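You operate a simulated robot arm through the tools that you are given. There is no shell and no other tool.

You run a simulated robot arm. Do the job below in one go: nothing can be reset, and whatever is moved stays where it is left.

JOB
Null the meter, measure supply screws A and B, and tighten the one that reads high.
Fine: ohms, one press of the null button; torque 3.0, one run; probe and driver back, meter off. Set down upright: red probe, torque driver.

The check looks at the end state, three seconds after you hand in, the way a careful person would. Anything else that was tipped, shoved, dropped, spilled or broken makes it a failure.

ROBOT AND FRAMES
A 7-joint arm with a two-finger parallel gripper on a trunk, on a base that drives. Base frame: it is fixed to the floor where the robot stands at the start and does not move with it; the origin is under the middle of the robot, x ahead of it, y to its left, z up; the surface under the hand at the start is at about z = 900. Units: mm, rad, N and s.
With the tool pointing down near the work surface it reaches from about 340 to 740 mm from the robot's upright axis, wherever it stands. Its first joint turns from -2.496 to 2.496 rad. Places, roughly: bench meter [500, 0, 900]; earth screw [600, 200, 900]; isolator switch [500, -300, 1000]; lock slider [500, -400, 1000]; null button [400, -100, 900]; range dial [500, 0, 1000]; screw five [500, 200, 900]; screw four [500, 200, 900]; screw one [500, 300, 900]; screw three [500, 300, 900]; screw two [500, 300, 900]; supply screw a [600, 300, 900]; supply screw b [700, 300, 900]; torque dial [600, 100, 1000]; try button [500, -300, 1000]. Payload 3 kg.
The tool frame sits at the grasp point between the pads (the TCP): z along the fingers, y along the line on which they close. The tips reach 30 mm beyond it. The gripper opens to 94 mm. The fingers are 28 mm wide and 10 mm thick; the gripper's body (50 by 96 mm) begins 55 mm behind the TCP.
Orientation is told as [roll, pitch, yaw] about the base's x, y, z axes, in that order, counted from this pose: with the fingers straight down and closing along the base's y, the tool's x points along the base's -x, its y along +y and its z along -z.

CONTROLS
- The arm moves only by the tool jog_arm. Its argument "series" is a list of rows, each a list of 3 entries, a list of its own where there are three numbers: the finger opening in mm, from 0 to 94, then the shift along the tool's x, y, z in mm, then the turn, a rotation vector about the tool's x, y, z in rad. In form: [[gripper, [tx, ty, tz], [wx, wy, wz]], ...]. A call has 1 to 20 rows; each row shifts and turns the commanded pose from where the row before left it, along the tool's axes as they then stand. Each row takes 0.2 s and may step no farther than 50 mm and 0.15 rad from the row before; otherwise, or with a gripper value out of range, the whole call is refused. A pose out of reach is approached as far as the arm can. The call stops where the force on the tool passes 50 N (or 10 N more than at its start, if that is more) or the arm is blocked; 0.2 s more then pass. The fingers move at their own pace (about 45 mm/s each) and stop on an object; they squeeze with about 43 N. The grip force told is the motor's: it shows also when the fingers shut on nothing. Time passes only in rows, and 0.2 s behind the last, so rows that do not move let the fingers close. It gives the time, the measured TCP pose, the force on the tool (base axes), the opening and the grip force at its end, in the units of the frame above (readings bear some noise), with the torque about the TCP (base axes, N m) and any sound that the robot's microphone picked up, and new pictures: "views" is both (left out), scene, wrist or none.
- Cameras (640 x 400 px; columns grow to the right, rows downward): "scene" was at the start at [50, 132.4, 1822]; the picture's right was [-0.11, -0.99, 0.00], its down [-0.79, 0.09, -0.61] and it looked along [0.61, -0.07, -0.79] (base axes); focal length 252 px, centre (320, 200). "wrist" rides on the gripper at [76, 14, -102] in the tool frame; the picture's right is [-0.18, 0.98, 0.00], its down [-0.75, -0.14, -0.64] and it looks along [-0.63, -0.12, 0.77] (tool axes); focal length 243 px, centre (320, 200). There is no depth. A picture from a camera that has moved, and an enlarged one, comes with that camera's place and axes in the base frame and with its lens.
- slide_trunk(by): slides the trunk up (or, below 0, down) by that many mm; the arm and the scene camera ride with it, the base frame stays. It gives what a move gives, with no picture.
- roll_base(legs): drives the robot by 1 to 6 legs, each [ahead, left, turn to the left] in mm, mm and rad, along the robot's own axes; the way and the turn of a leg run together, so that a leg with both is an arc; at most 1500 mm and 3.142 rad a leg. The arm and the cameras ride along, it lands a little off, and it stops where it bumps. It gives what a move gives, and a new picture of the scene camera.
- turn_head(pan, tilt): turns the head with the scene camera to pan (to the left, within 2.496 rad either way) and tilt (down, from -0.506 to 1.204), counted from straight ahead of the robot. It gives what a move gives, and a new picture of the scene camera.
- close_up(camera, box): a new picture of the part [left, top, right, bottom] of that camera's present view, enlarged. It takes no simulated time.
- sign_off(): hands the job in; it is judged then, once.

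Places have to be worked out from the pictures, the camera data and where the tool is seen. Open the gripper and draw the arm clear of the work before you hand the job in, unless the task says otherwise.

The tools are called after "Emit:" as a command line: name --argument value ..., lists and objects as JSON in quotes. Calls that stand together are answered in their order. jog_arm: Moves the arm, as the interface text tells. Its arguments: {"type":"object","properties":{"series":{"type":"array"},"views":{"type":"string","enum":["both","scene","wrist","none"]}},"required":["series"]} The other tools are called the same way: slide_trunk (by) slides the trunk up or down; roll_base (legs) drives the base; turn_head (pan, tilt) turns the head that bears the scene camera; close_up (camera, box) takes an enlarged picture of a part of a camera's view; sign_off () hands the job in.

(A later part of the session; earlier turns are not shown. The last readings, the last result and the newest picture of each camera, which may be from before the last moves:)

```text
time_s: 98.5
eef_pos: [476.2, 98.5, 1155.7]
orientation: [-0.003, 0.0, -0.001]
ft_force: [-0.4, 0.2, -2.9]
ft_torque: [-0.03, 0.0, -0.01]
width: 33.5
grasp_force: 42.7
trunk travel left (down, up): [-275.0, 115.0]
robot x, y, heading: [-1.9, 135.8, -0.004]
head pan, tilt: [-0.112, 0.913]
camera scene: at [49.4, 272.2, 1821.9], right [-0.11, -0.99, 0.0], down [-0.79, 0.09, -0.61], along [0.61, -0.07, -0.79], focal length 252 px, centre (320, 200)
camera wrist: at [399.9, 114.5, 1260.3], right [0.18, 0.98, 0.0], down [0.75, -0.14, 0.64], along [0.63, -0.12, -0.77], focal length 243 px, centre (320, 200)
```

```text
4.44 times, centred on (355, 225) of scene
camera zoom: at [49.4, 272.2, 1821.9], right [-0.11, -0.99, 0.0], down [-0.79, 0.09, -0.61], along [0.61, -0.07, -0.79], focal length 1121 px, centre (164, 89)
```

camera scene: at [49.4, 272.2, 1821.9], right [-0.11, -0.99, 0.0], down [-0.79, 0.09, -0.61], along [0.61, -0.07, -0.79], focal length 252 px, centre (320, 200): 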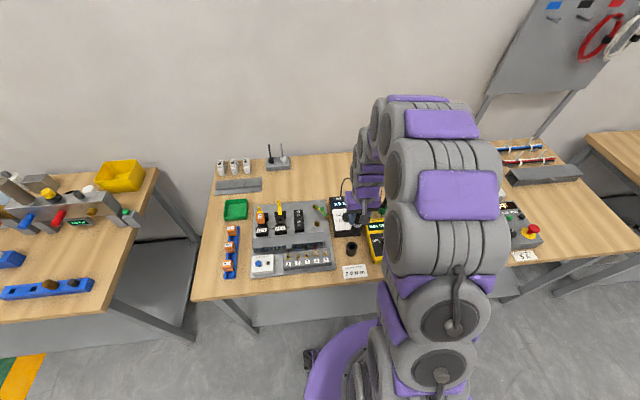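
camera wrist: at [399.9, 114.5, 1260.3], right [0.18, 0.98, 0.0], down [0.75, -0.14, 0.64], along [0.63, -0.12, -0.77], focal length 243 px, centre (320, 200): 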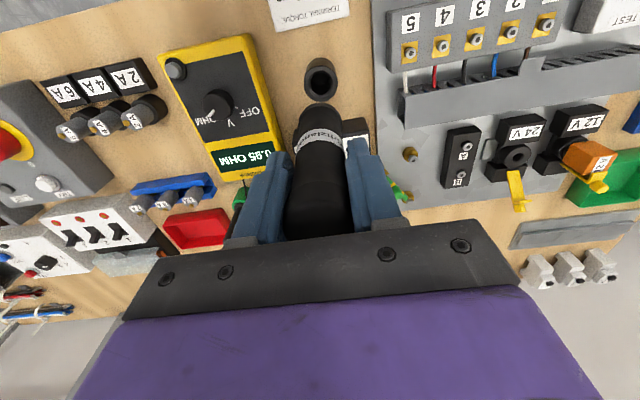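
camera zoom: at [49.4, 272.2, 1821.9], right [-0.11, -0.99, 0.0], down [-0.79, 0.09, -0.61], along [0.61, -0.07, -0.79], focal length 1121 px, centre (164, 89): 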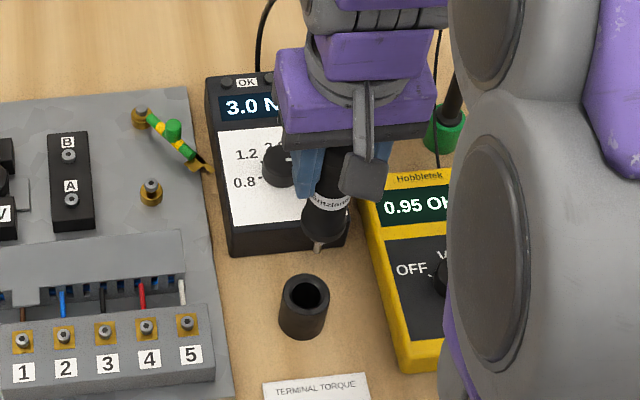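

The driver is out of its cup; a short bit shows below the body (tip ~120 mm below the TCP). I raise a bit and carry it over screw B (≈(651.5, 295.8, 942)).

Emit:
jog_arm --series '[[25, [0, 0, -20], [0, 0, 0]], [25, [0, 0, -20], [0, 0, 0]], [25, [-15, 16, 0], [0, 0, 0]], [25, [-28, 32, 0], [0, 0, 0]], [25, [-28, 32, 0], [0, 0, 0]], [25, [-28, 32, 0], [0, 0, 0]], [25, [-28, 32, 0], [0, 0, 0]], [25, [-28, 32, 0], [0, 0, 0]], [25, [-21.7, 20, 0], [0, 0, 0]], [25, [0, 0, 0], [0, 0, 0]], [25, [0, 0, 0], [0, 0, 0]], [25, [0, 0, 0], [0, 0, 0]]]'

Emit:
close_up --camera "wrist" --box '[240, 40, 400, 240]'

Emit:
close_up --camera "scene" --box '[280, 170, 330, 240]'

```text
time_s: 101.2
eef_pos: [653.4, 296.6, 1195.0]
orientation: [-0.002, 0.0, 0.002]
ft_force: [-0.3, 0.3, -2.7]
ft_torque: [0.0, 0.04, -0.02]
width: 33.4
grasp_force: 43.3
trunk travel left (down, up): [-275.0, 115.0]
robot x, y, heading: [-3.2, 140.3, -0.002]
head pan, tilt: [-0.112, 0.913]
camera scene: at [51.4, 274.4, 1821.7], right [-0.11, -0.99, 0.0], down [-0.79, 0.09, -0.61], along [0.6, -0.07, -0.79], focal length 252 px, centre (320, 200)
camera wrist: at [577.5, 312.2, 1299.1], right [0.18, 0.98, 0.0], down [0.75, -0.14, 0.64], along [0.63, -0.12, -0.77], focal length 243 px, centre (320, 200)
```

scene: 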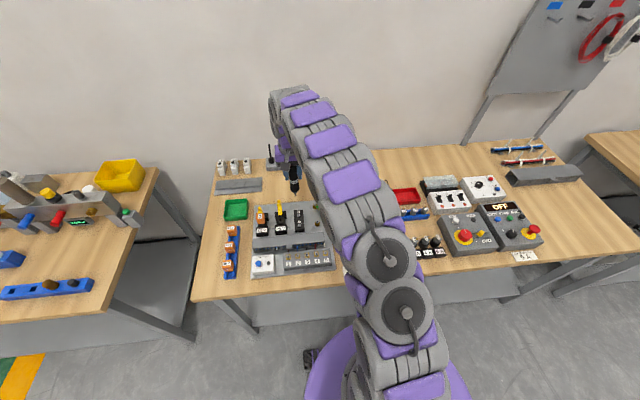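
wrist: 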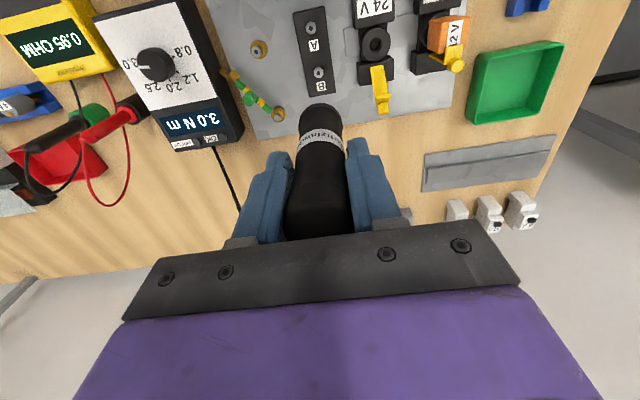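

```text
2.00 times, centred on (320, 140) of wrist
camera zoom: at [577.5, 312.2, 1299.1], right [0.18, 0.98, 0.0], down [0.75, -0.14, 0.64], along [0.63, -0.12, -0.77], focal length 485 px, centre (320, 320)
```

zoom: 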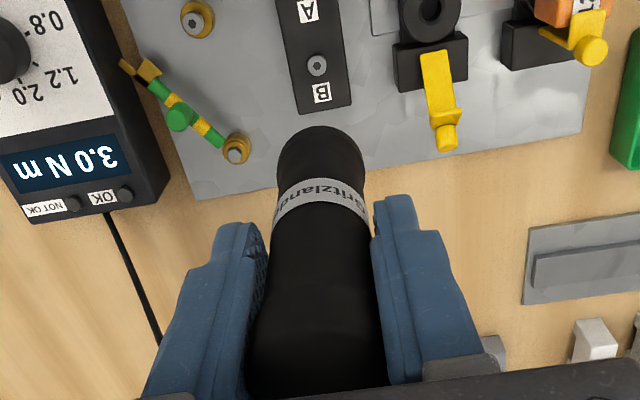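

```text
5.71 times, centred on (305, 205) of scene
camera zoom: at [51.4, 274.4, 1821.7], right [-0.11, -0.99, 0.0], down [-0.79, 0.09, -0.61], along [0.6, -0.07, -0.79], focal length 1441 px, centre (406, 171)
```

zoom: 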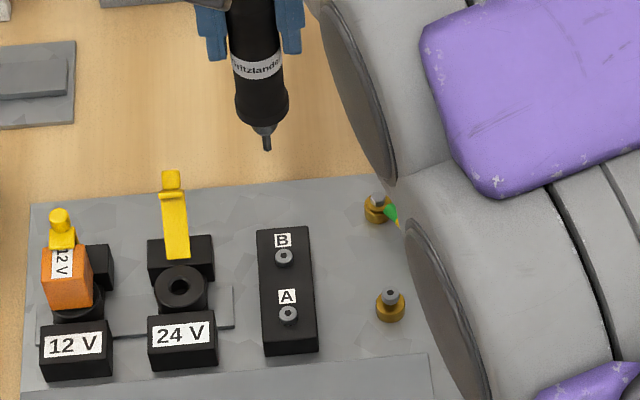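

B by this view is (652.8, 295.9), average (651.9, 295.8); bit tip ≈128 mm below TCP. I correct ~(-0.5, -1.9) mm and descend to ~20 mm above the screw.

Emit:
jog_arm --series '[[25, [0.5, -1.9, 30], [0, 0, 0]], [25, [0, 0, 40], [0, 0, 0]], [25, [0, 0, 35], [0, 0, 0]], [25, [0, 0, 0], [0, 0, 0]], [25, [0, 0, 0], [0, 0, 0]], [25, [0, 0, 0], [0, 0, 0]]]' --views "wrist"

Emit:
close_up --camera "wrist" --box '[270, 50, 370, 150]'

Emit:
close_up --camera "scene" --box '[285, 185, 325, 235]'

```text
time_s: 102.5
eef_pos: [652.1, 295.6, 1090.1]
orientation: [-0.003, 0.002, 0.002]
ft_force: [-0.1, 0.2, -3.8]
ft_torque: [0.01, 0.01, 0.04]
width: 33.9
grasp_force: 42.9
trunk travel left (down, up): [-275.0, 115.0]
robot x, y, heading: [-3.2, 139.2, 0.002]
head pan, tilt: [-0.112, 0.913]
camera wrist: at [576.2, 310.4, 1193.6], right [0.18, 0.98, 0.0], down [0.75, -0.14, 0.64], along [0.63, -0.12, -0.77], focal length 243 px, centre (320, 200)
```

wrist: 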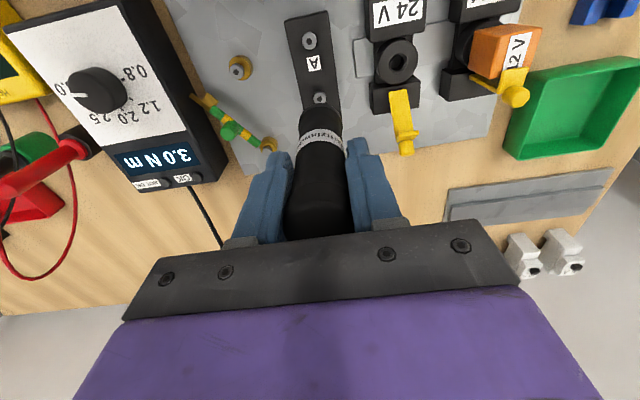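

```text
4.00 times, centred on (320, 100) of wrist
camera zoom: at [576.2, 310.4, 1193.6], right [0.18, 0.98, 0.0], down [0.75, -0.14, 0.64], along [0.63, -0.12, -0.77], focal length 970 px, centre (320, 600)
```

zoom: 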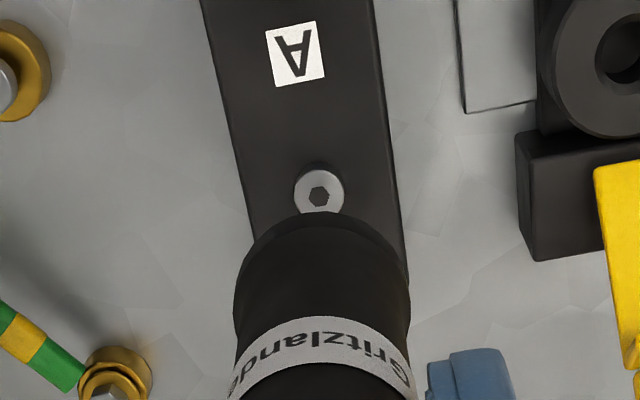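

```text
8.00 times, centred on (305, 210) of scene
camera zoom: at [51.6, 274.9, 1821.7], right [-0.11, -0.99, 0.0], down [-0.79, 0.09, -0.61], along [0.6, -0.07, -0.79], focal length 2017 px, centre (440, 120)
```

zoom: 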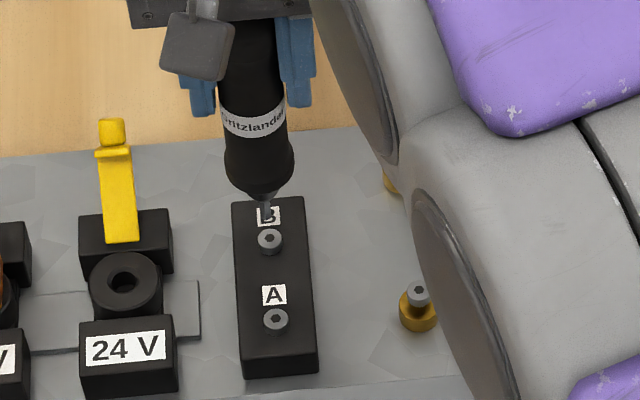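

Remaining gap ≈ 20 mm. By both views the bit needs about +0.9 mm x and -0.9 mm y; I apply that and descend 14 mm.

Emit:
jog_arm --series '[[25, [-0.9, -0.9, 5], [0, 0, 0]], [25, [0, 0, 5], [0, 0, 0]], [25, [0, 0, 4], [0, 0, 0]], [25, [0, 0, 0], [0, 0, 0]], [25, [0, 0, 0], [0, 0, 0]]]' --views "none"

Emit:
close_up --camera "wrist" --box '[270, 50, 370, 150]'

Emit:
close_up --camera "scene" --box '[293, 200, 315, 222]'

```text
time_s: 103.8
eef_pos: [654.7, 295.5, 1077.1]
orientation: [-0.002, 0.002, 0.001]
ft_force: [0.1, -0.4, -3.6]
ft_torque: [0.0, -0.02, 0.01]
width: 33.6
grasp_force: 42.7
trunk travel left (down, up): [-275.0, 115.0]
robot x, y, heading: [-1.1, 136.1, 0.001]
head pan, tilt: [-0.112, 0.913]
```

```text
4.00 times, centred on (320, 100) of wrist
camera zoom: at [577.9, 309.5, 1180.7], right [0.18, 0.98, 0.0], down [0.75, -0.14, 0.64], along [0.63, -0.12, -0.77], focal length 970 px, centre (320, 600)
```

zoom: 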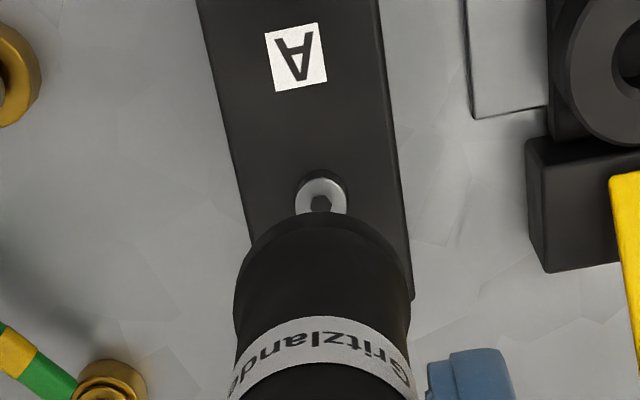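

```text
16.00 times, centred on (304, 211) of scene
camera zoom: at [52.0, 274.7, 1821.7], right [-0.11, -0.99, 0.0], down [-0.79, 0.09, -0.61], along [0.6, -0.07, -0.79], focal length 4034 px, centre (576, 24)
```

zoom: 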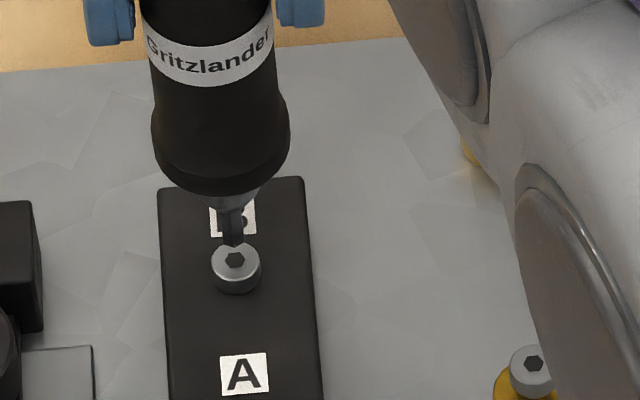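

The bit is right over the recess now (y error ≈ 0, gap ≈ 7 mm). I descend in small steps.

Emit:
jog_arm --series '[[25, [0.3, 0, 2], [0, 0, 0]], [25, [0.2, 0, 2], [0, 0, 0]], [25, [0, 0, 1], [0, 0, 0]], [25, [0, 0, 0], [0, 0, 0]]]' --views "none"

Emit:
close_up --camera "scene" --box '[293, 200, 315, 222]'

```text
time_s: 104.8
eef_pos: [652.9, 294.1, 1072.2]
orientation: [-0.001, 0.001, 0.001]
ft_force: [-0.3, 0.1, -2.1]
ft_torque: [0.0, -0.01, -0.02]
width: 33.6
grasp_force: 42.6
trunk travel left (down, up): [-275.0, 115.0]
robot x, y, heading: [-0.0, 138.2, -0.005]
head pan, tilt: [-0.112, 0.913]
```

```text
16.00 times, centred on (304, 211) of scene
camera zoom: at [51.9, 274.7, 1821.7], right [-0.11, -0.99, 0.0], down [-0.79, 0.09, -0.61], along [0.6, -0.07, -0.79], focal length 4034 px, centre (576, 24)
```

zoom: 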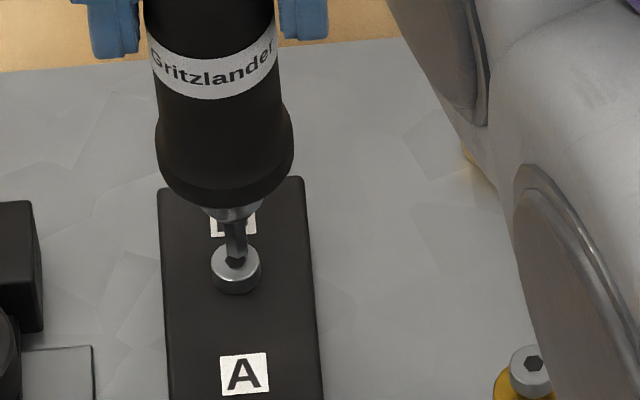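

The bit is entering the recess line. I continue 1 mm at a time.

Emit:
jog_arm --series '[[25, [0, 0, 1], [0, 0, 0]], [25, [0, 0, 1], [0, 0, 0]], [25, [0, 0, 0], [0, 0, 0]]]' --views "none"

Emit:
close_up --camera "scene" --box '[293, 200, 315, 222]'

```text
time_s: 105.5
eef_pos: [653.7, 292.8, 1071.0]
orientation: [-0.002, 0.001, 0.003]
ft_force: [0.1, 0.2, -2.9]
ft_torque: [0.01, 0.01, 0.0]
width: 33.6
grasp_force: 42.8
trunk travel left (down, up): [-275.0, 115.0]
robot x, y, heading: [-0.1, 137.8, 0.001]
head pan, tilt: [-0.112, 0.913]
```

```text
16.00 times, centred on (304, 211) of scene
camera zoom: at [51.9, 274.7, 1821.7], right [-0.11, -0.99, 0.0], down [-0.79, 0.09, -0.61], along [0.6, -0.07, -0.79], focal length 4034 px, centre (576, 24)
```

zoom: 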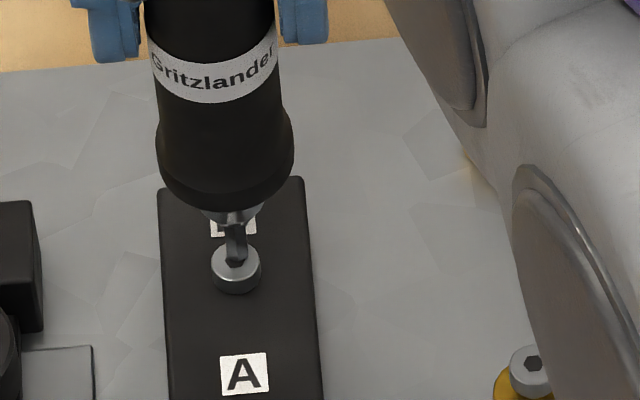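

Still no contact; the bit tip coincides with the recess. I keep going 1 mm at a time.

Emit:
jog_arm --series '[[25, [0, 0, 1], [0, 0, 0]], [25, [0, 0, 1], [0, 0, 0]], [25, [0, 0, 0], [0, 0, 0]]]' --views "none"

Emit:
close_up --camera "scene" --box '[293, 200, 315, 222]'

```text
time_s: 106.3
eef_pos: [654.4, 293.7, 1069.6]
orientation: [-0.002, -0.001, 0.002]
ft_force: [1.2, -0.6, 7.6]
ft_torque: [0.01, 0.05, 0.0]
width: 33.5
grasp_force: 43.3
trunk travel left (down, up): [-275.0, 115.0]
robot x, y, heading: [2.3, 136.0, -0.002]
head pan, tilt: [-0.112, 0.913]
```

```text
16.00 times, centred on (304, 211) of scene
camera zoom: at [49.5, 273.6, 1822.0], right [-0.11, -0.99, 0.0], down [-0.79, 0.09, -0.61], along [0.61, -0.07, -0.79], focal length 4034 px, centre (576, 24)
```

zoom: 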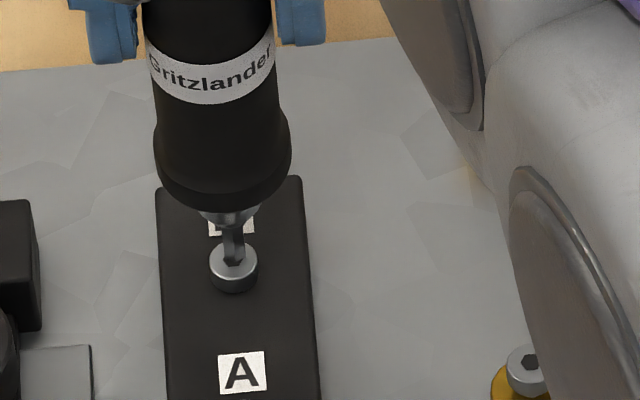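

Contact with about 10 N. I check the torque box display and lamps in the wrist view.

Emit:
jog_arm --series '[[25, [0, 0, 0], [0, 0, 0]], [25, [0, 0, 0], [0, 0, 0]]]' --views "wrist"

Emit:
close_up --camera "wrist" --box '[60, 60, 220, 200]'

Emit:
close_up --camera "wrist" --box '[290, 70, 350, 130]'

```text
time_s: 107.0
eef_pos: [653.4, 293.2, 1070.5]
orientation: [-0.003, -0.002, 0.002]
ft_force: [1.9, 0.1, 14.5]
ft_torque: [-0.03, -0.2, -0.01]
width: 33.6
grasp_force: 42.8
trunk travel left (down, up): [-275.0, 115.0]
robot x, y, heading: [-2.6, 143.9, -0.004]
head pan, tilt: [-0.112, 0.913]
camera wrist: at [577.4, 309.0, 1172.7], right [0.18, 0.98, 0.0], down [0.75, -0.14, 0.64], along [0.63, -0.12, -0.77], focal length 243 px, centre (320, 200)
```

wrist: 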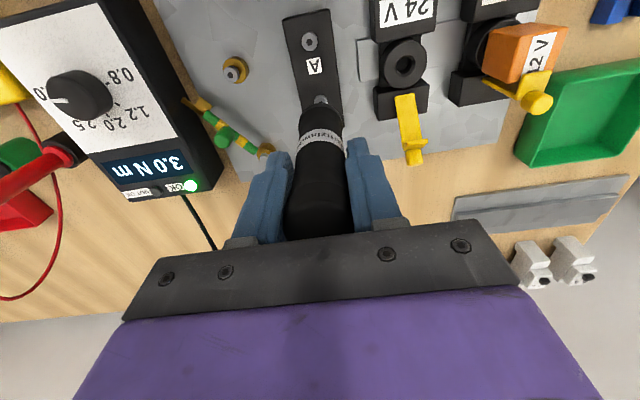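

```text
2.86 times, centred on (140, 130) of wrist
camera zoom: at [577.4, 309.0, 1172.7], right [0.18, 0.98, 0.0], down [0.75, -0.14, 0.64], along [0.63, -0.12, -0.77], focal length 693 px, centre (834, 400)
```

zoom: 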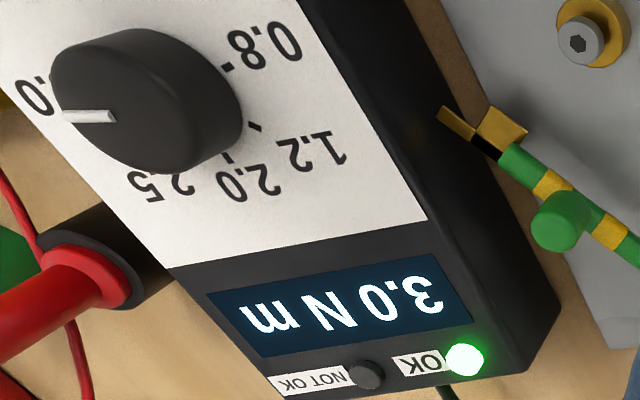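

```text
6.67 times, centred on (320, 100) of wrist
camera zoom: at [577.4, 309.0, 1172.7], right [0.18, 0.98, 0.0], down [0.75, -0.14, 0.64], along [0.63, -0.12, -0.77], focal length 1618 px, centre (320, 867)
```

zoom: 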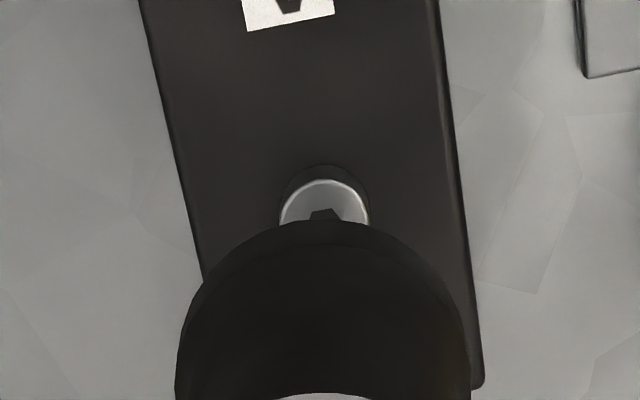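

The OK lamp is lit green: the run at 3.0 N m completed. I lift straight off so it can't run twice, and confirm the lamps.

Emit:
jog_arm --series '[[25, [0, 0, -15], [0, 0, 0]], [25, [0, 0, -35], [0, 0, 0]], [25, [0, 0, -40], [0, 0, 0]], [25, [0, 0, -35], [0, 0, 0]], [25, [0, 0, 0], [0, 0, 0]], [25, [0, 0, 0], [0, 0, 0]]]' --views "wrist"

Emit:
close_up --camera "wrist" --box '[60, 60, 240, 200]'

Emit:
close_up --camera "scene" --box '[285, 180, 325, 235]'

```text
time_s: 108.3
eef_pos: [653.8, 294.6, 1194.5]
orientation: [-0.002, -0.001, 0.003]
ft_force: [0.4, 0.3, -3.8]
ft_torque: [0.0, 0.0, 0.0]
width: 33.6
grasp_force: 43.2
trunk travel left (down, up): [-275.0, 115.0]
robot x, y, heading: [-0.3, 139.3, -0.001]
head pan, tilt: [-0.112, 0.913]
camera wrist: at [577.0, 309.7, 1297.7], right [0.18, 0.98, 0.0], down [0.75, -0.14, 0.64], along [0.63, -0.12, -0.77], focal length 243 px, centre (320, 200)
```

wrist: 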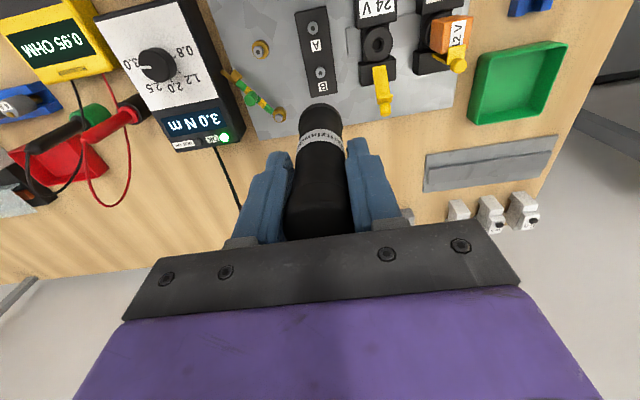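

```text
2.86 times, centred on (150, 130) of wrist
camera zoom: at [577.0, 309.7, 1297.7], right [0.18, 0.98, 0.0], down [0.75, -0.14, 0.64], along [0.63, -0.12, -0.77], focal length 693 px, centre (806, 400)
```

zoom: 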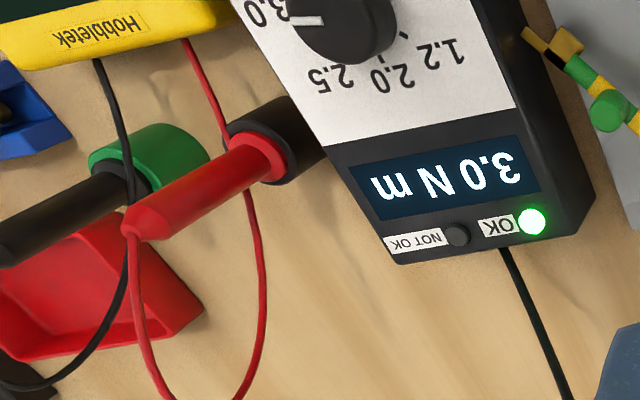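

```text
7.27 times, centred on (305, 208) of scene
camera zoom: at [51.2, 274.5, 1821.7], right [-0.11, -0.99, 0.0], down [-0.79, 0.09, -0.61], along [0.6, -0.07, -0.79], focal length 1834 px, centre (429, 146)
```

zoom: 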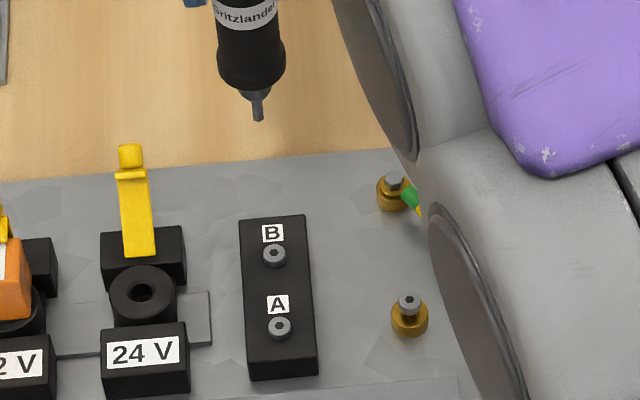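

OK remains lit. I carry the driver back above its cup (target camera pose (401.3, 114.7)).

Emit:
jog_arm --series '[[25, [15, -16, 0], [0, 0, 0]], [25, [28, -32, 0], [0, 0, 0]], [25, [28, -32, 0], [0, 0, 0]], [25, [28, -32, 0], [0, 0, 0]], [25, [28, -32, 0], [0, 0, 0]], [25, [28, -32, 0], [0, 0, 0]], [25, [20.7, -19, 0], [0, 0, 0]], [25, [0, 0, 20], [0, 0, 0]], [25, [0, 0, 15], [0, 0, 0]], [25, [0, 0, 0], [0, 0, 0]], [25, [0, 0, 0], [0, 0, 0]], [25, [0, 0, 0], [0, 0, 0]]]' --views "wrist"

Emit:
close_up --camera "wrist" --box '[240, 40, 400, 240]'

Emit:
close_up --camera "scene" --box '[320, 190, 380, 270]'

```text
time_s: 111.0
eef_pos: [478.9, 98.9, 1158.0]
orientation: [-0.002, 0.001, 0.0]
ft_force: [0.2, -0.7, -3.3]
ft_torque: [-0.02, 0.0, -0.04]
width: 33.5
grasp_force: 43.4
trunk travel left (down, up): [-275.0, 115.0]
robot x, y, heading: [0.7, 135.3, -0.003]
head pan, tilt: [-0.112, 0.913]
camera wrist: at [402.2, 113.9, 1262.0], right [0.18, 0.98, 0.0], down [0.75, -0.14, 0.64], along [0.63, -0.12, -0.77], focal length 243 px, centre (320, 200)
```

wrist: 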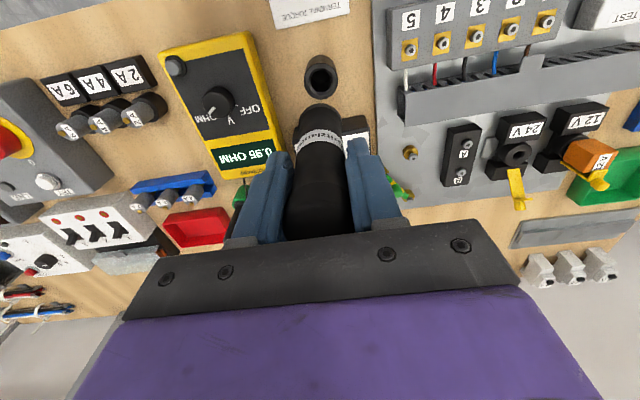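

```text
2.00 times, centred on (320, 140) of wrist
camera zoom: at [402.2, 113.9, 1262.0], right [0.18, 0.98, 0.0], down [0.75, -0.14, 0.64], along [0.63, -0.12, -0.77], focal length 485 px, centre (320, 320)
```

zoom: 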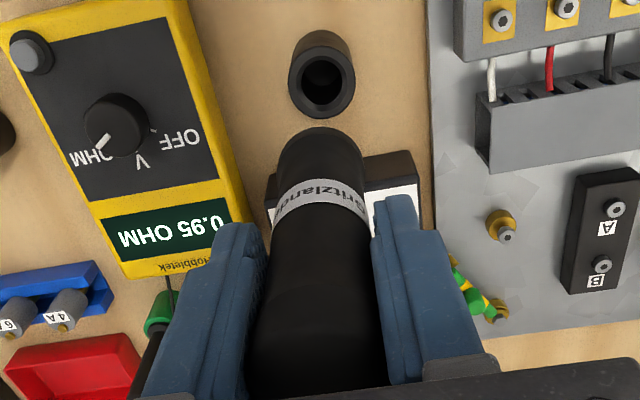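

```text
5.00 times, centred on (350, 230) of scene
camera zoom: at [50.0, 272.5, 1821.9], right [-0.11, -0.99, 0.0], down [-0.79, 0.09, -0.61], along [0.61, -0.07, -0.79], focal length 1261 px, centre (170, 50)
```

zoom: 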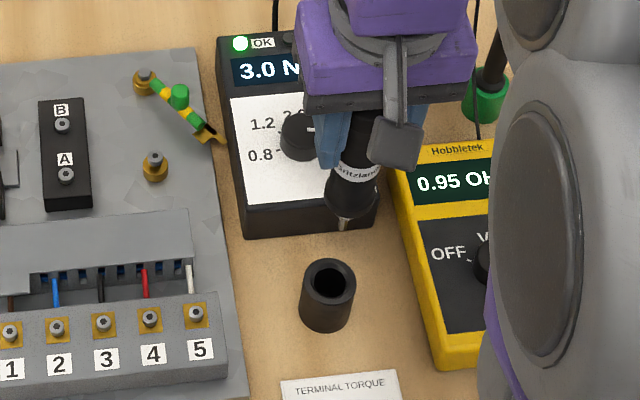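

Cup centre (476.5, 100.3) versus bit ≈ (477.2, 99.8). I correct slightly and lower to where the bit starts entering.

Emit:
jog_arm --series '[[25, [0.7, 0.6, 25], [0, 0, 0]], [25, [0, 0, 25], [0, 0, 0]], [25, [0, 0, 20], [0, 0, 0]], [25, [0, 0, 0], [0, 0, 0]], [25, [0, 0, 0], [0, 0, 0]]]' --views "wrist"

Emit:
close_up --camera "scene" --box '[330, 210, 375, 270]'

Emit:
close_up --camera "wrist" --box '[260, 40, 380, 160]'

```text
time_s: 112.2
eef_pos: [477.4, 98.8, 1088.2]
orientation: [-0.002, 0.002, 0.001]
ft_force: [0.0, -0.1, -3.8]
ft_torque: [0.01, 0.03, 0.0]
width: 33.7
grasp_force: 43.3
trunk travel left (down, up): [-275.0, 115.0]
robot x, y, heading: [0.1, 139.8, -0.001]
head pan, tilt: [-0.112, 0.913]
camera wrist: at [401.5, 113.7, 1192.3], right [0.18, 0.98, 0.0], down [0.75, -0.14, 0.64], along [0.63, -0.12, -0.77], focal length 243 px, centre (320, 200)
```

wrist: 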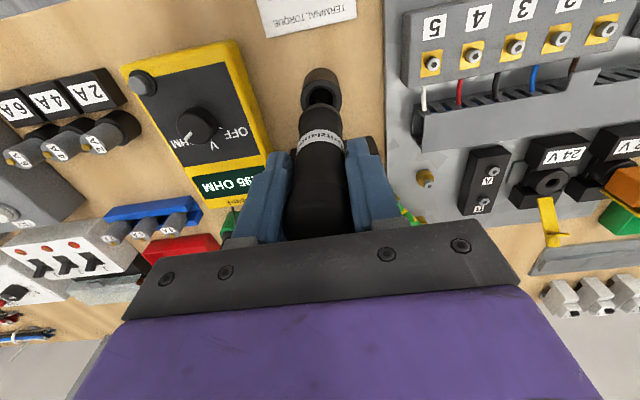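

```text
6.67 times, centred on (352, 240) of scene
camera zoom: at [50.8, 272.0, 1821.9], right [-0.11, -0.99, 0.0], down [-0.79, 0.09, -0.61], along [0.6, -0.07, -0.79], focal length 1681 px, centre (103, -67)
```

zoom: 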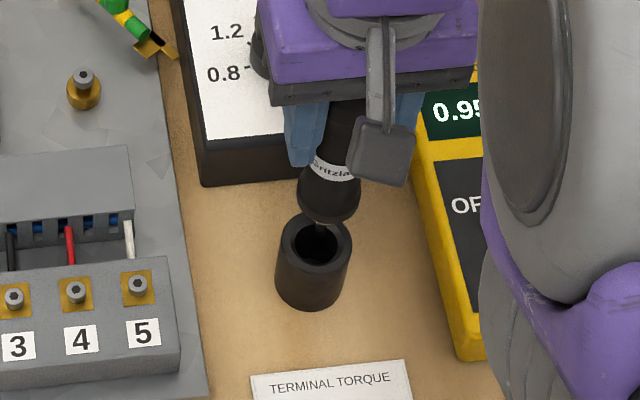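

```text
3.33 times, centred on (320, 100) of wrist
camera zoom: at [401.5, 113.7, 1192.3], right [0.18, 0.98, 0.0], down [0.75, -0.14, 0.64], along [0.63, -0.12, -0.77], focal length 809 px, centre (320, 533)
```

zoom: 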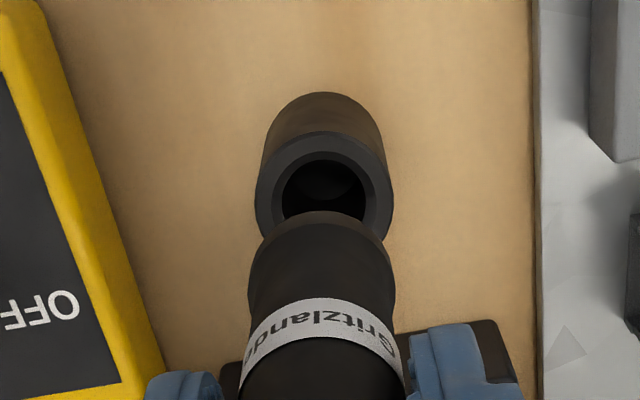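

The bit is about 1–2 mm too far to -y relative to the cup. I correct +1.3 mm in y and go down slowly.

Emit:
jog_arm --series '[[25, [0, 1.3, 3], [0, 0, 0]], [25, [0, 0, 6], [0, 0, 0]], [25, [0, 0, 6], [0, 0, 0]], [25, [0, 0, 0], [0, 0, 0]]]' --views "none"

Emit:
close_up --camera "scene" --box '[330, 210, 375, 270]'

Emit:
close_up --camera "wrist" --box '[260, 40, 380, 160]'

```text
time_s: 113.2
eef_pos: [476.0, 98.8, 1073.9]
orientation: [-0.001, 0.002, 0.002]
ft_force: [-0.3, -0.2, -3.9]
ft_torque: [0.0, 0.01, -0.01]
width: 33.6
grasp_force: 43.2
trunk travel left (down, up): [-275.0, 115.0]
robot x, y, heading: [2.1, 140.3, -0.002]
head pan, tilt: [-0.112, 0.913]
```

```text
6.67 times, centred on (352, 240) of scene
camera zoom: at [50.2, 272.1, 1821.9], right [-0.11, -0.99, 0.0], down [-0.79, 0.09, -0.61], along [0.61, -0.07, -0.79], focal length 1681 px, centre (103, -67)
```

zoom: 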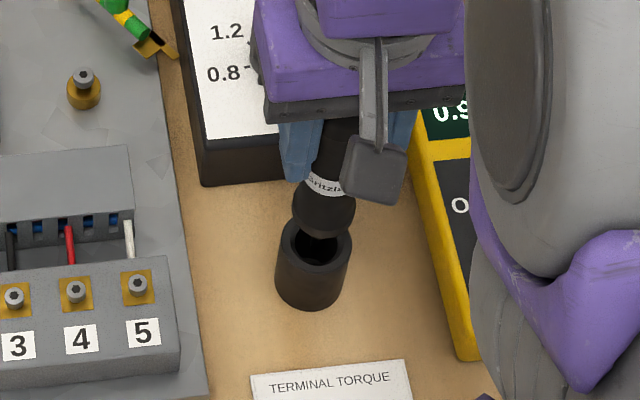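

```text
3.33 times, centred on (320, 100) of wrist
camera zoom: at [400.9, 114.9, 1177.1], right [0.18, 0.98, 0.0], down [0.75, -0.14, 0.64], along [0.63, -0.12, -0.77], focal length 809 px, centre (320, 533)
```

zoom: 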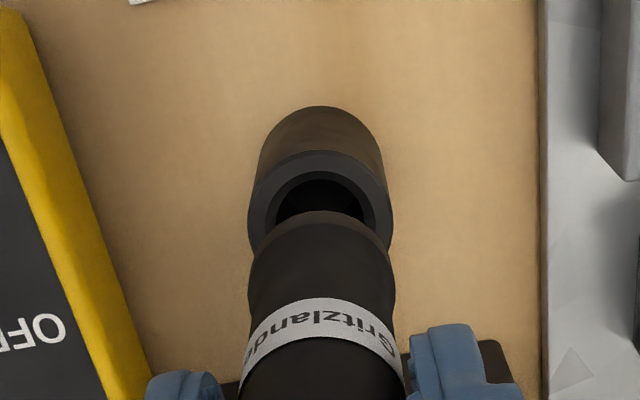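

Bit is entering the cup with no side force. I continue down toward the picked height.

Emit:
jog_arm --series '[[25, [-0.2, 0, 8], [0, 0, 0]], [25, [-0.2, 0, 8], [0, 0, 0]], [25, [0, 0, 8], [0, 0, 0]], [25, [0, 0, 6], [0, 0, 0]], [25, [0, 0, 0], [0, 0, 0]]]' --views "none"

Emit:
close_up --camera "wrist" --box '[260, 40, 380, 160]'

Emit:
close_up --camera "scene" --box '[330, 210, 375, 270]'

```text
time_s: 114.3
eef_pos: [477.0, 99.2, 1044.2]
orientation: [-0.001, 0.001, 0.002]
ft_force: [-0.5, -1.0, -2.9]
ft_torque: [-0.02, 0.02, 0.0]
width: 33.4
grasp_force: 43.2
trunk travel left (down, up): [-275.0, 115.0]
robot x, y, heading: [-2.0, 139.6, -0.003]
head pan, tilt: [-0.112, 0.913]
```

```text
3.33 times, centred on (320, 100) of wrist
camera zoom: at [401.8, 114.7, 1147.1], right [0.18, 0.98, 0.0], down [0.75, -0.14, 0.64], along [0.63, -0.12, -0.77], focal length 809 px, centre (320, 533)
```

zoom: 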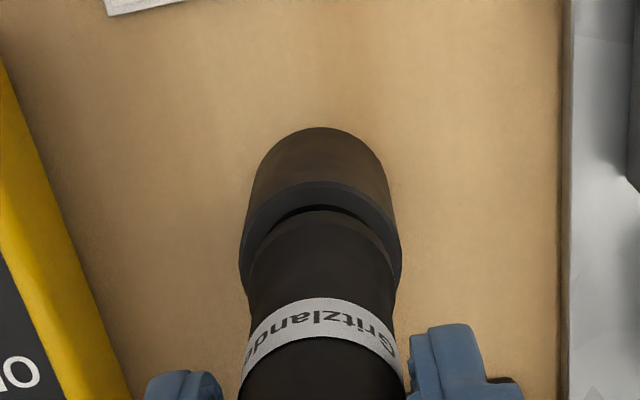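

```text
6.67 times, centred on (352, 240) of scene
camera zoom: at [50.4, 272.1, 1821.9], right [-0.11, -0.99, 0.0], down [-0.79, 0.09, -0.61], along [0.6, -0.07, -0.79], focal length 1681 px, centre (103, -67)
```

zoom: 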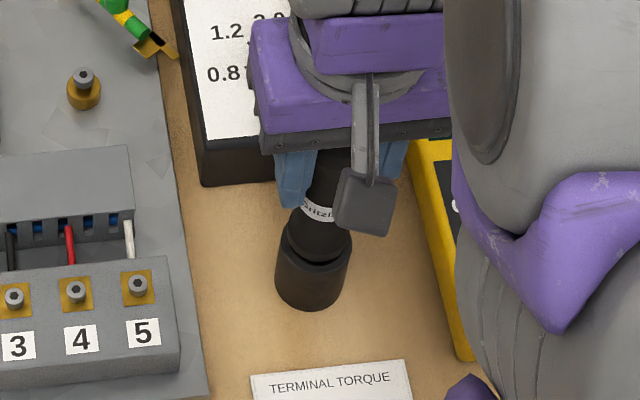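

About 7 mm to seat. I lower 5 mm, then finish in 1 mm steps.

Emit:
jog_arm --series '[[25, [0.4, 0, 2.5], [0, 0, 0]], [25, [0, 0, 2.5], [0, 0, 0]], [25, [0, 0, 1], [0, 0, 0]], [25, [0, 0, 0], [0, 0, 0]]]' --views "none"

Emit:
jog_arm --series '[[25, [0, 0, 1], [0, 0, 0]], [25, [0, 0, 0.7], [0, 0, 0]], [25, [0, 0, 0], [0, 0, 0]]]' --views "wrist"

Emit:
close_up --camera "scene" --box '[330, 210, 375, 270]'

```text
time_s: 115.3
eef_pos: [477.7, 99.7, 1039.1]
orientation: [-0.002, 0.0, 0.002]
ft_force: [-0.1, 0.0, -4.0]
ft_torque: [-0.02, 0.04, 0.02]
width: 33.9
grasp_force: 43.1
trunk travel left (down, up): [-275.0, 115.0]
robot x, y, heading: [0.7, 140.1, -0.001]
head pan, tilt: [-0.112, 0.913]
```

```text
time_s: 116.2
eef_pos: [477.5, 100.1, 1037.0]
orientation: [-0.003, 0.0, 0.001]
ft_force: [-0.9, -0.6, 0.9]
ft_torque: [0.03, -0.02, -0.02]
width: 33.6
grasp_force: 43.3
trunk travel left (down, up): [-275.0, 115.0]
robot x, y, heading: [1.3, 141.4, -0.005]
head pan, tilt: [-0.112, 0.913]
camera wrist: at [401.0, 115.0, 1139.8], right [0.18, 0.98, 0.0], down [0.75, -0.14, 0.64], along [0.63, -0.12, -0.77], focal length 243 px, centre (320, 200)
```

wrist: 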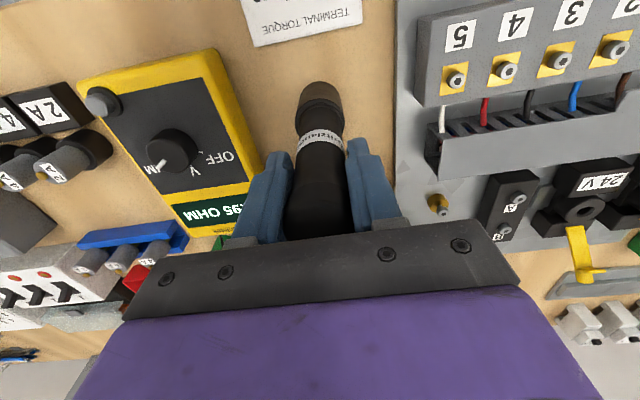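

```text
6.67 times, centred on (352, 240) of scene
camera zoom: at [50.0, 272.0, 1822.0], right [-0.11, -0.99, 0.0], down [-0.79, 0.09, -0.61], along [0.61, -0.07, -0.79], focal length 1681 px, centre (103, -67)
```

zoom: 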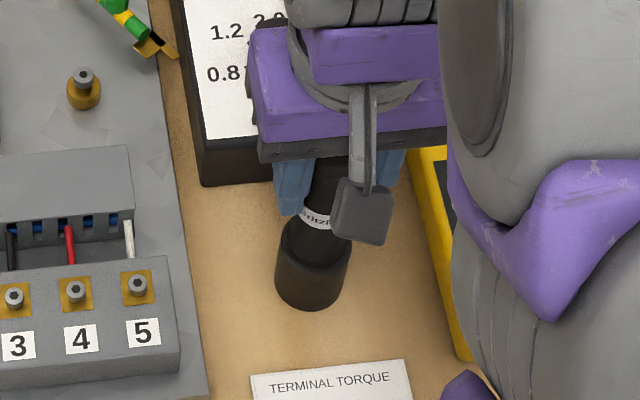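

It is seated (weight taken, same height as when picked). I open and rise.

Emit:
jog_arm --series '[[34, [0, 0, 0], [0, 0, 0]], [40, [0, 0, 0], [0, 0, 0]], [64, [0, 0, 0], [0, 0, 0]], [64, [0, 0, 0], [0, 0, 0]], [64, [0, 0, 0], [0, 0, 0]]]' --views "wrist"

Emit:
jog_arm --series '[[64, [0, 0, -20], [0, 0, 0]], [64, [0, 0, -30], [0, 0, 0]], [64, [0, 0, -40], [0, 0, 0]], [64, [0, 0, -40], [0, 0, 0]], [64, [0, 0, 0], [0, 0, 0]], [64, [0, 0, 0], [0, 0, 0]]]' --views "both"

Emit:
close_up --camera "scene" --box '[315, 180, 390, 270]'

```text
time_s: 117.3
eef_pos: [476.9, 99.8, 1037.4]
orientation: [-0.002, 0.0, 0.003]
ft_force: [-0.9, -0.9, -0.3]
ft_torque: [-0.03, 0.02, 0.01]
width: 64.1
grasp_force: 0.1
trunk travel left (down, up): [-275.0, 115.0]
robot x, y, heading: [-1.0, 142.1, -0.007]
head pan, tilt: [-0.112, 0.913]
camera wrist: at [400.9, 115.1, 1139.7], right [0.18, 0.98, 0.0], down [0.75, -0.14, 0.64], along [0.63, -0.12, -0.77], focal length 243 px, centre (320, 200)
```

wrist: 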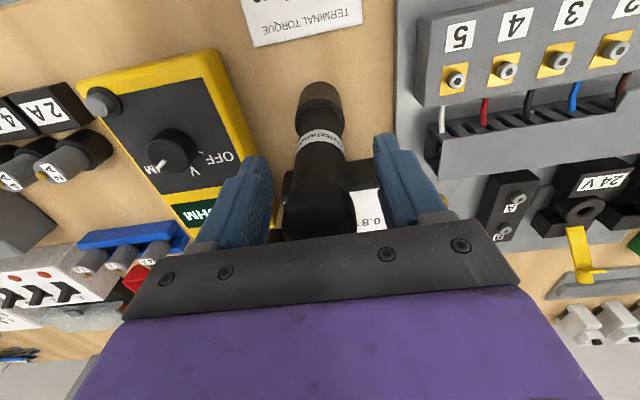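

```text
time_s: 118.8
eef_pos: [477.3, 100.1, 1167.3]
orientation: [-0.002, -0.001, 0.003]
ft_force: [-0.1, -0.6, -0.2]
ft_torque: [0.0, 0.02, 0.0]
width: 64.2
grasp_force: 0.1
trunk travel left (down, up): [-275.0, 115.0]
robot x, y, heading: [0.4, 135.4, -0.002]
head pan, tilt: [-0.112, 0.913]
camera scene: at [48.9, 272.3, 1821.9], right [-0.11, -0.99, 0.0], down [-0.79, 0.09, -0.61], along [0.61, -0.07, -0.79], focal length 252 px, centre (320, 200)
camera wrist: at [400.8, 115.3, 1270.3], right [0.18, 0.98, 0.0], down [0.75, -0.14, 0.64], along [0.63, -0.12, -0.77], focal length 243 px, centre (320, 200)
```

scene: 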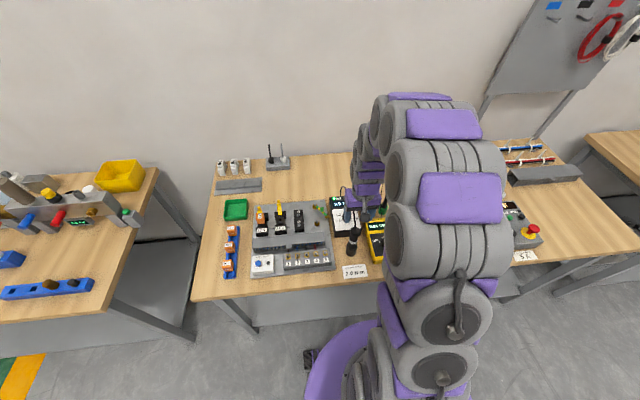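
wrist: 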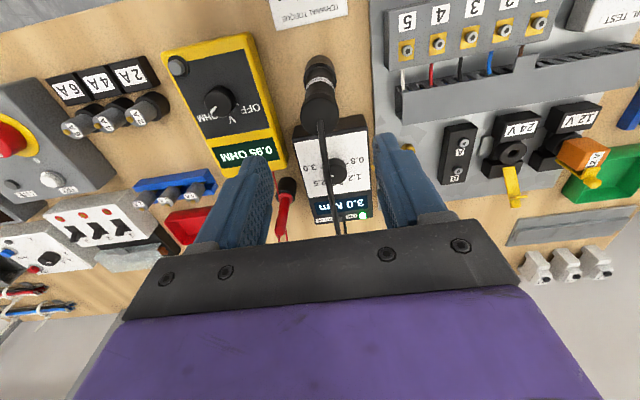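

```text
4.44 times, centred on (352, 225) of scene
camera zoom: at [48.9, 272.3, 1821.9], right [-0.11, -0.99, 0.0], down [-0.79, 0.09, -0.61], along [0.61, -0.07, -0.79], focal length 1121 px, centre (176, 89)
```

zoom: 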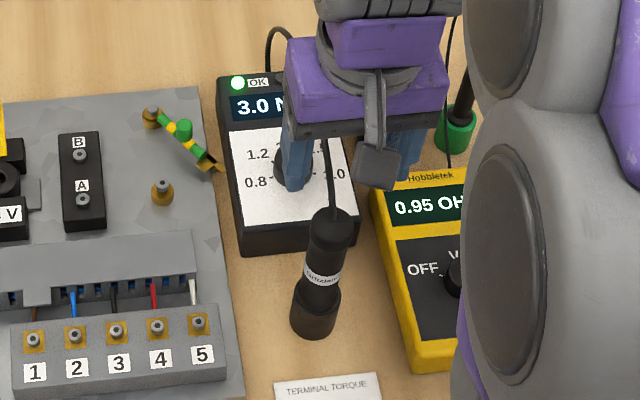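

The driver is back upright, OK lit. Last: meter off. I move above the meter dial (478.5, -30) and yaw to -0.95 rad for a counter-clockwise turn.

Emit:
jog_arm --series '[[64, [0, -30, 0], [0, 0, 0]], [64, [-1, -45, 0], [0, 0, 0]], [64, [0, -45, 0], [0, 0, 0]], [64, [0, -10, 0], [0, 0, 0]], [64, [0, 0, 0], [0, 0, 0.15]], [64, [0, 0, 0], [0, 0, 0.15]], [64, [0, 0, 0], [0, 0, 0.15]], [64, [0, 0, 20], [0, 0, 0.15]], [64, [0, 0, 25], [0, 0, 0.15]], [60, [0, 0, 25], [0, 0, 0.15]], [60, [0, 0, 20], [0, 0, 0.05]], [60, [0, 0, 0], [0, 0, 0]], [60, [0, 0, 0], [0, 0, 0]]]' --views "wrist"

Emit:
close_up --camera "wrist" --box '[220, 40, 420, 220]'

```text
time_s: 121.5
eef_pos: [478.1, -31.7, 1075.9]
orientation: [-0.001, 0.001, -0.948]
ft_force: [0.1, -0.3, 0.4]
ft_torque: [0.02, 0.01, 0.0]
width: 60.0
grasp_force: 0.0
trunk travel left (down, up): [-275.0, 115.0]
robot x, y, heading: [-0.1, 141.8, -0.001]
head pan, tilt: [-0.112, 0.913]
camera wrist: at [445.2, 39.7, 1178.8], right [0.91, 0.42, 0.0], down [0.33, -0.69, 0.64], along [0.27, -0.58, -0.77], focal length 243 px, centre (320, 200)
```

wrist: 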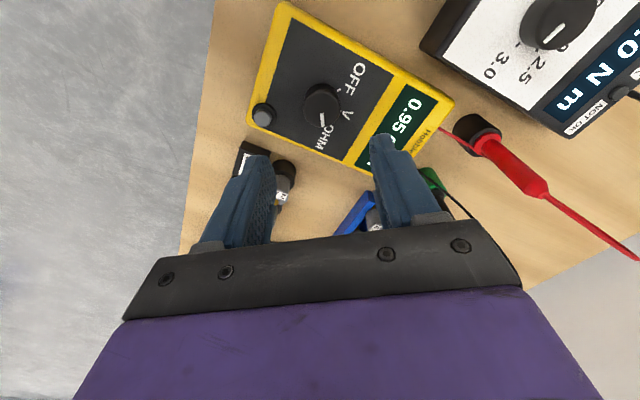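

```text
2.22 times, centred on (320, 130) of wrist
camera zoom: at [445.2, 39.7, 1178.8], right [0.91, 0.42, 0.0], down [0.33, -0.69, 0.64], along [0.27, -0.58, -0.77], focal length 539 px, centre (320, 356)
```

zoom: 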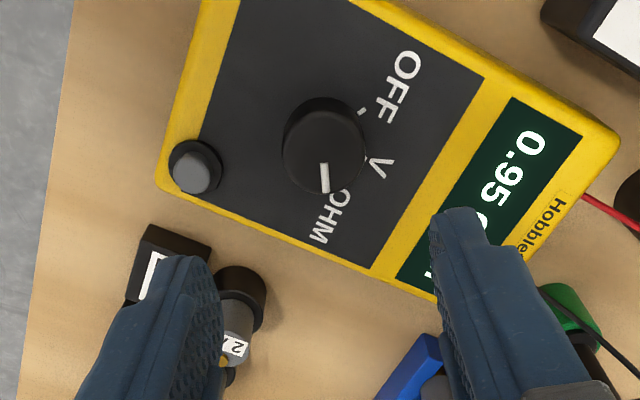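

The dial is ~2 mm toward tool +y. I correct, narrow to 50 mm (keeping the fingers away from the null button) and descend to the same height as before.

Emit:
jog_arm --series '[[50, [-0.4, 2, 0], [0, 0, 0]], [50, [0, 0, 30], [0, 0, 0]], [50, [0, 0, 30], [0, 0, 0]], [50, [0, 0, 20], [0, 0, 0]], [50, [0, 0, 0], [0, 0, 0]], [50, [0, 0, 0], [0, 0, 0]]]' --views "wrist"

Emit:
close_up --camera "wrist" --box '[220, 60, 420, 220]'

```text
time_s: 123.0
eef_pos: [480.1, -30.1, 996.4]
orientation: [-0.001, 0.0, -0.946]
ft_force: [0.3, 0.2, 0.2]
ft_torque: [0.05, 0.01, 0.02]
width: 50.3
grasp_force: 0.1
trunk travel left (down, up): [-275.0, 115.0]
robot x, y, heading: [-1.4, 137.9, 0.001]
head pan, tilt: [-0.112, 0.913]
camera wrist: at [447.3, 40.9, 1099.3], right [0.91, 0.42, 0.0], down [0.33, -0.69, 0.64], along [0.27, -0.58, -0.77], focal length 243 px, centre (320, 200)
```

wrist: 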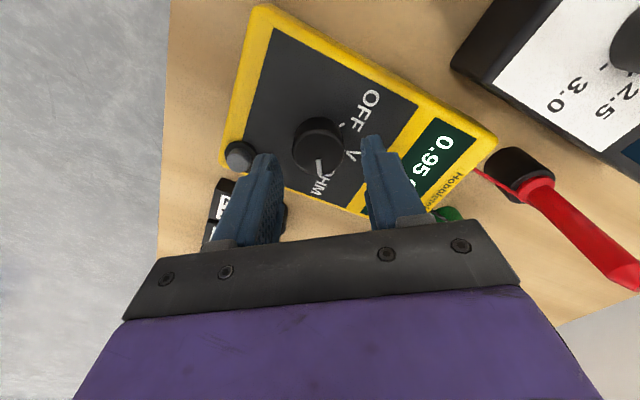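

```text
2.50 times, centred on (320, 140) of wrist
camera zoom: at [447.3, 40.9, 1099.3], right [0.91, 0.42, 0.0], down [0.33, -0.69, 0.64], along [0.27, -0.58, -0.77], focal length 606 px, centre (320, 350)
```

zoom: 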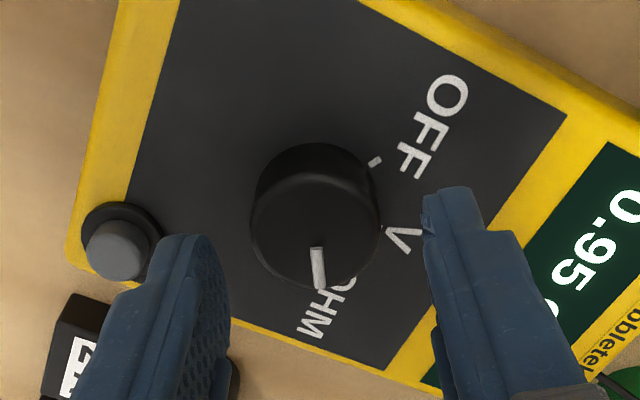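

Clear of the null button (≈13 mm). I recentre -1 mm, descend 21 mm and grip the dial.

Emit:
jog_arm --series '[[50, [0, -1, 10], [0, 0, 0]], [50, [0, 0, 8], [0, 0, 0]], [50, [0, 0, 3], [0, 0, 0]], [50, [0, 0, 0], [0, 0, 0]], [40, [0, 0, 0], [0, 0, 0]], [25, [0, 0, 0], [0, 0, 0]], [20, [0, 0, 0], [0, 0, 0]], [20, [0, 0, 0], [0, 0, 0]]]' --views "wrist"

Emit:
close_up --camera "wrist" --box '[220, 60, 420, 220]'

```text
time_s: 124.8
eef_pos: [478.7, -30.3, 976.3]
orientation: [-0.002, 0.0, -0.947]
ft_force: [-2.2, -0.1, -0.2]
ft_torque: [0.01, 0.18, 0.02]
width: 33.3
grasp_force: 45.0
trunk travel left (down, up): [-275.0, 115.0]
robot x, y, heading: [0.7, 139.2, 0.002]
head pan, tilt: [-0.112, 0.913]
camera wrist: at [446.5, 40.0, 1078.5], right [0.91, 0.42, 0.0], down [0.33, -0.69, 0.64], along [0.27, -0.58, -0.77], focal length 243 px, centre (320, 200)
```

wrist: 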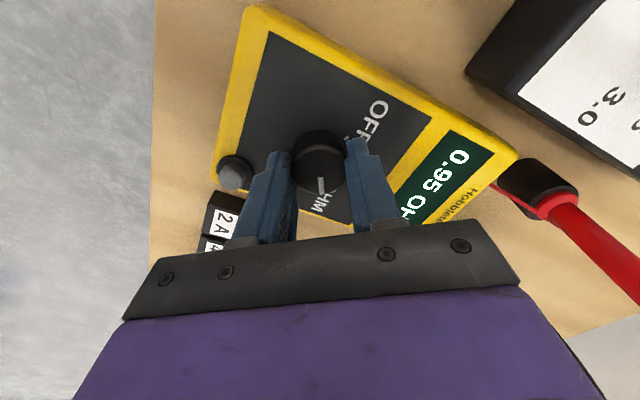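

```text
2.50 times, centred on (320, 140) of wrist
camera zoom: at [446.5, 40.0, 1078.5], right [0.91, 0.42, 0.0], down [0.33, -0.69, 0.64], along [0.27, -0.58, -0.77], focal length 606 px, centre (320, 350)
```

zoom: 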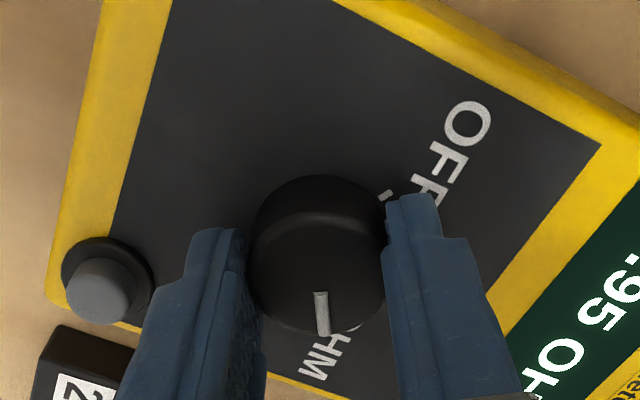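

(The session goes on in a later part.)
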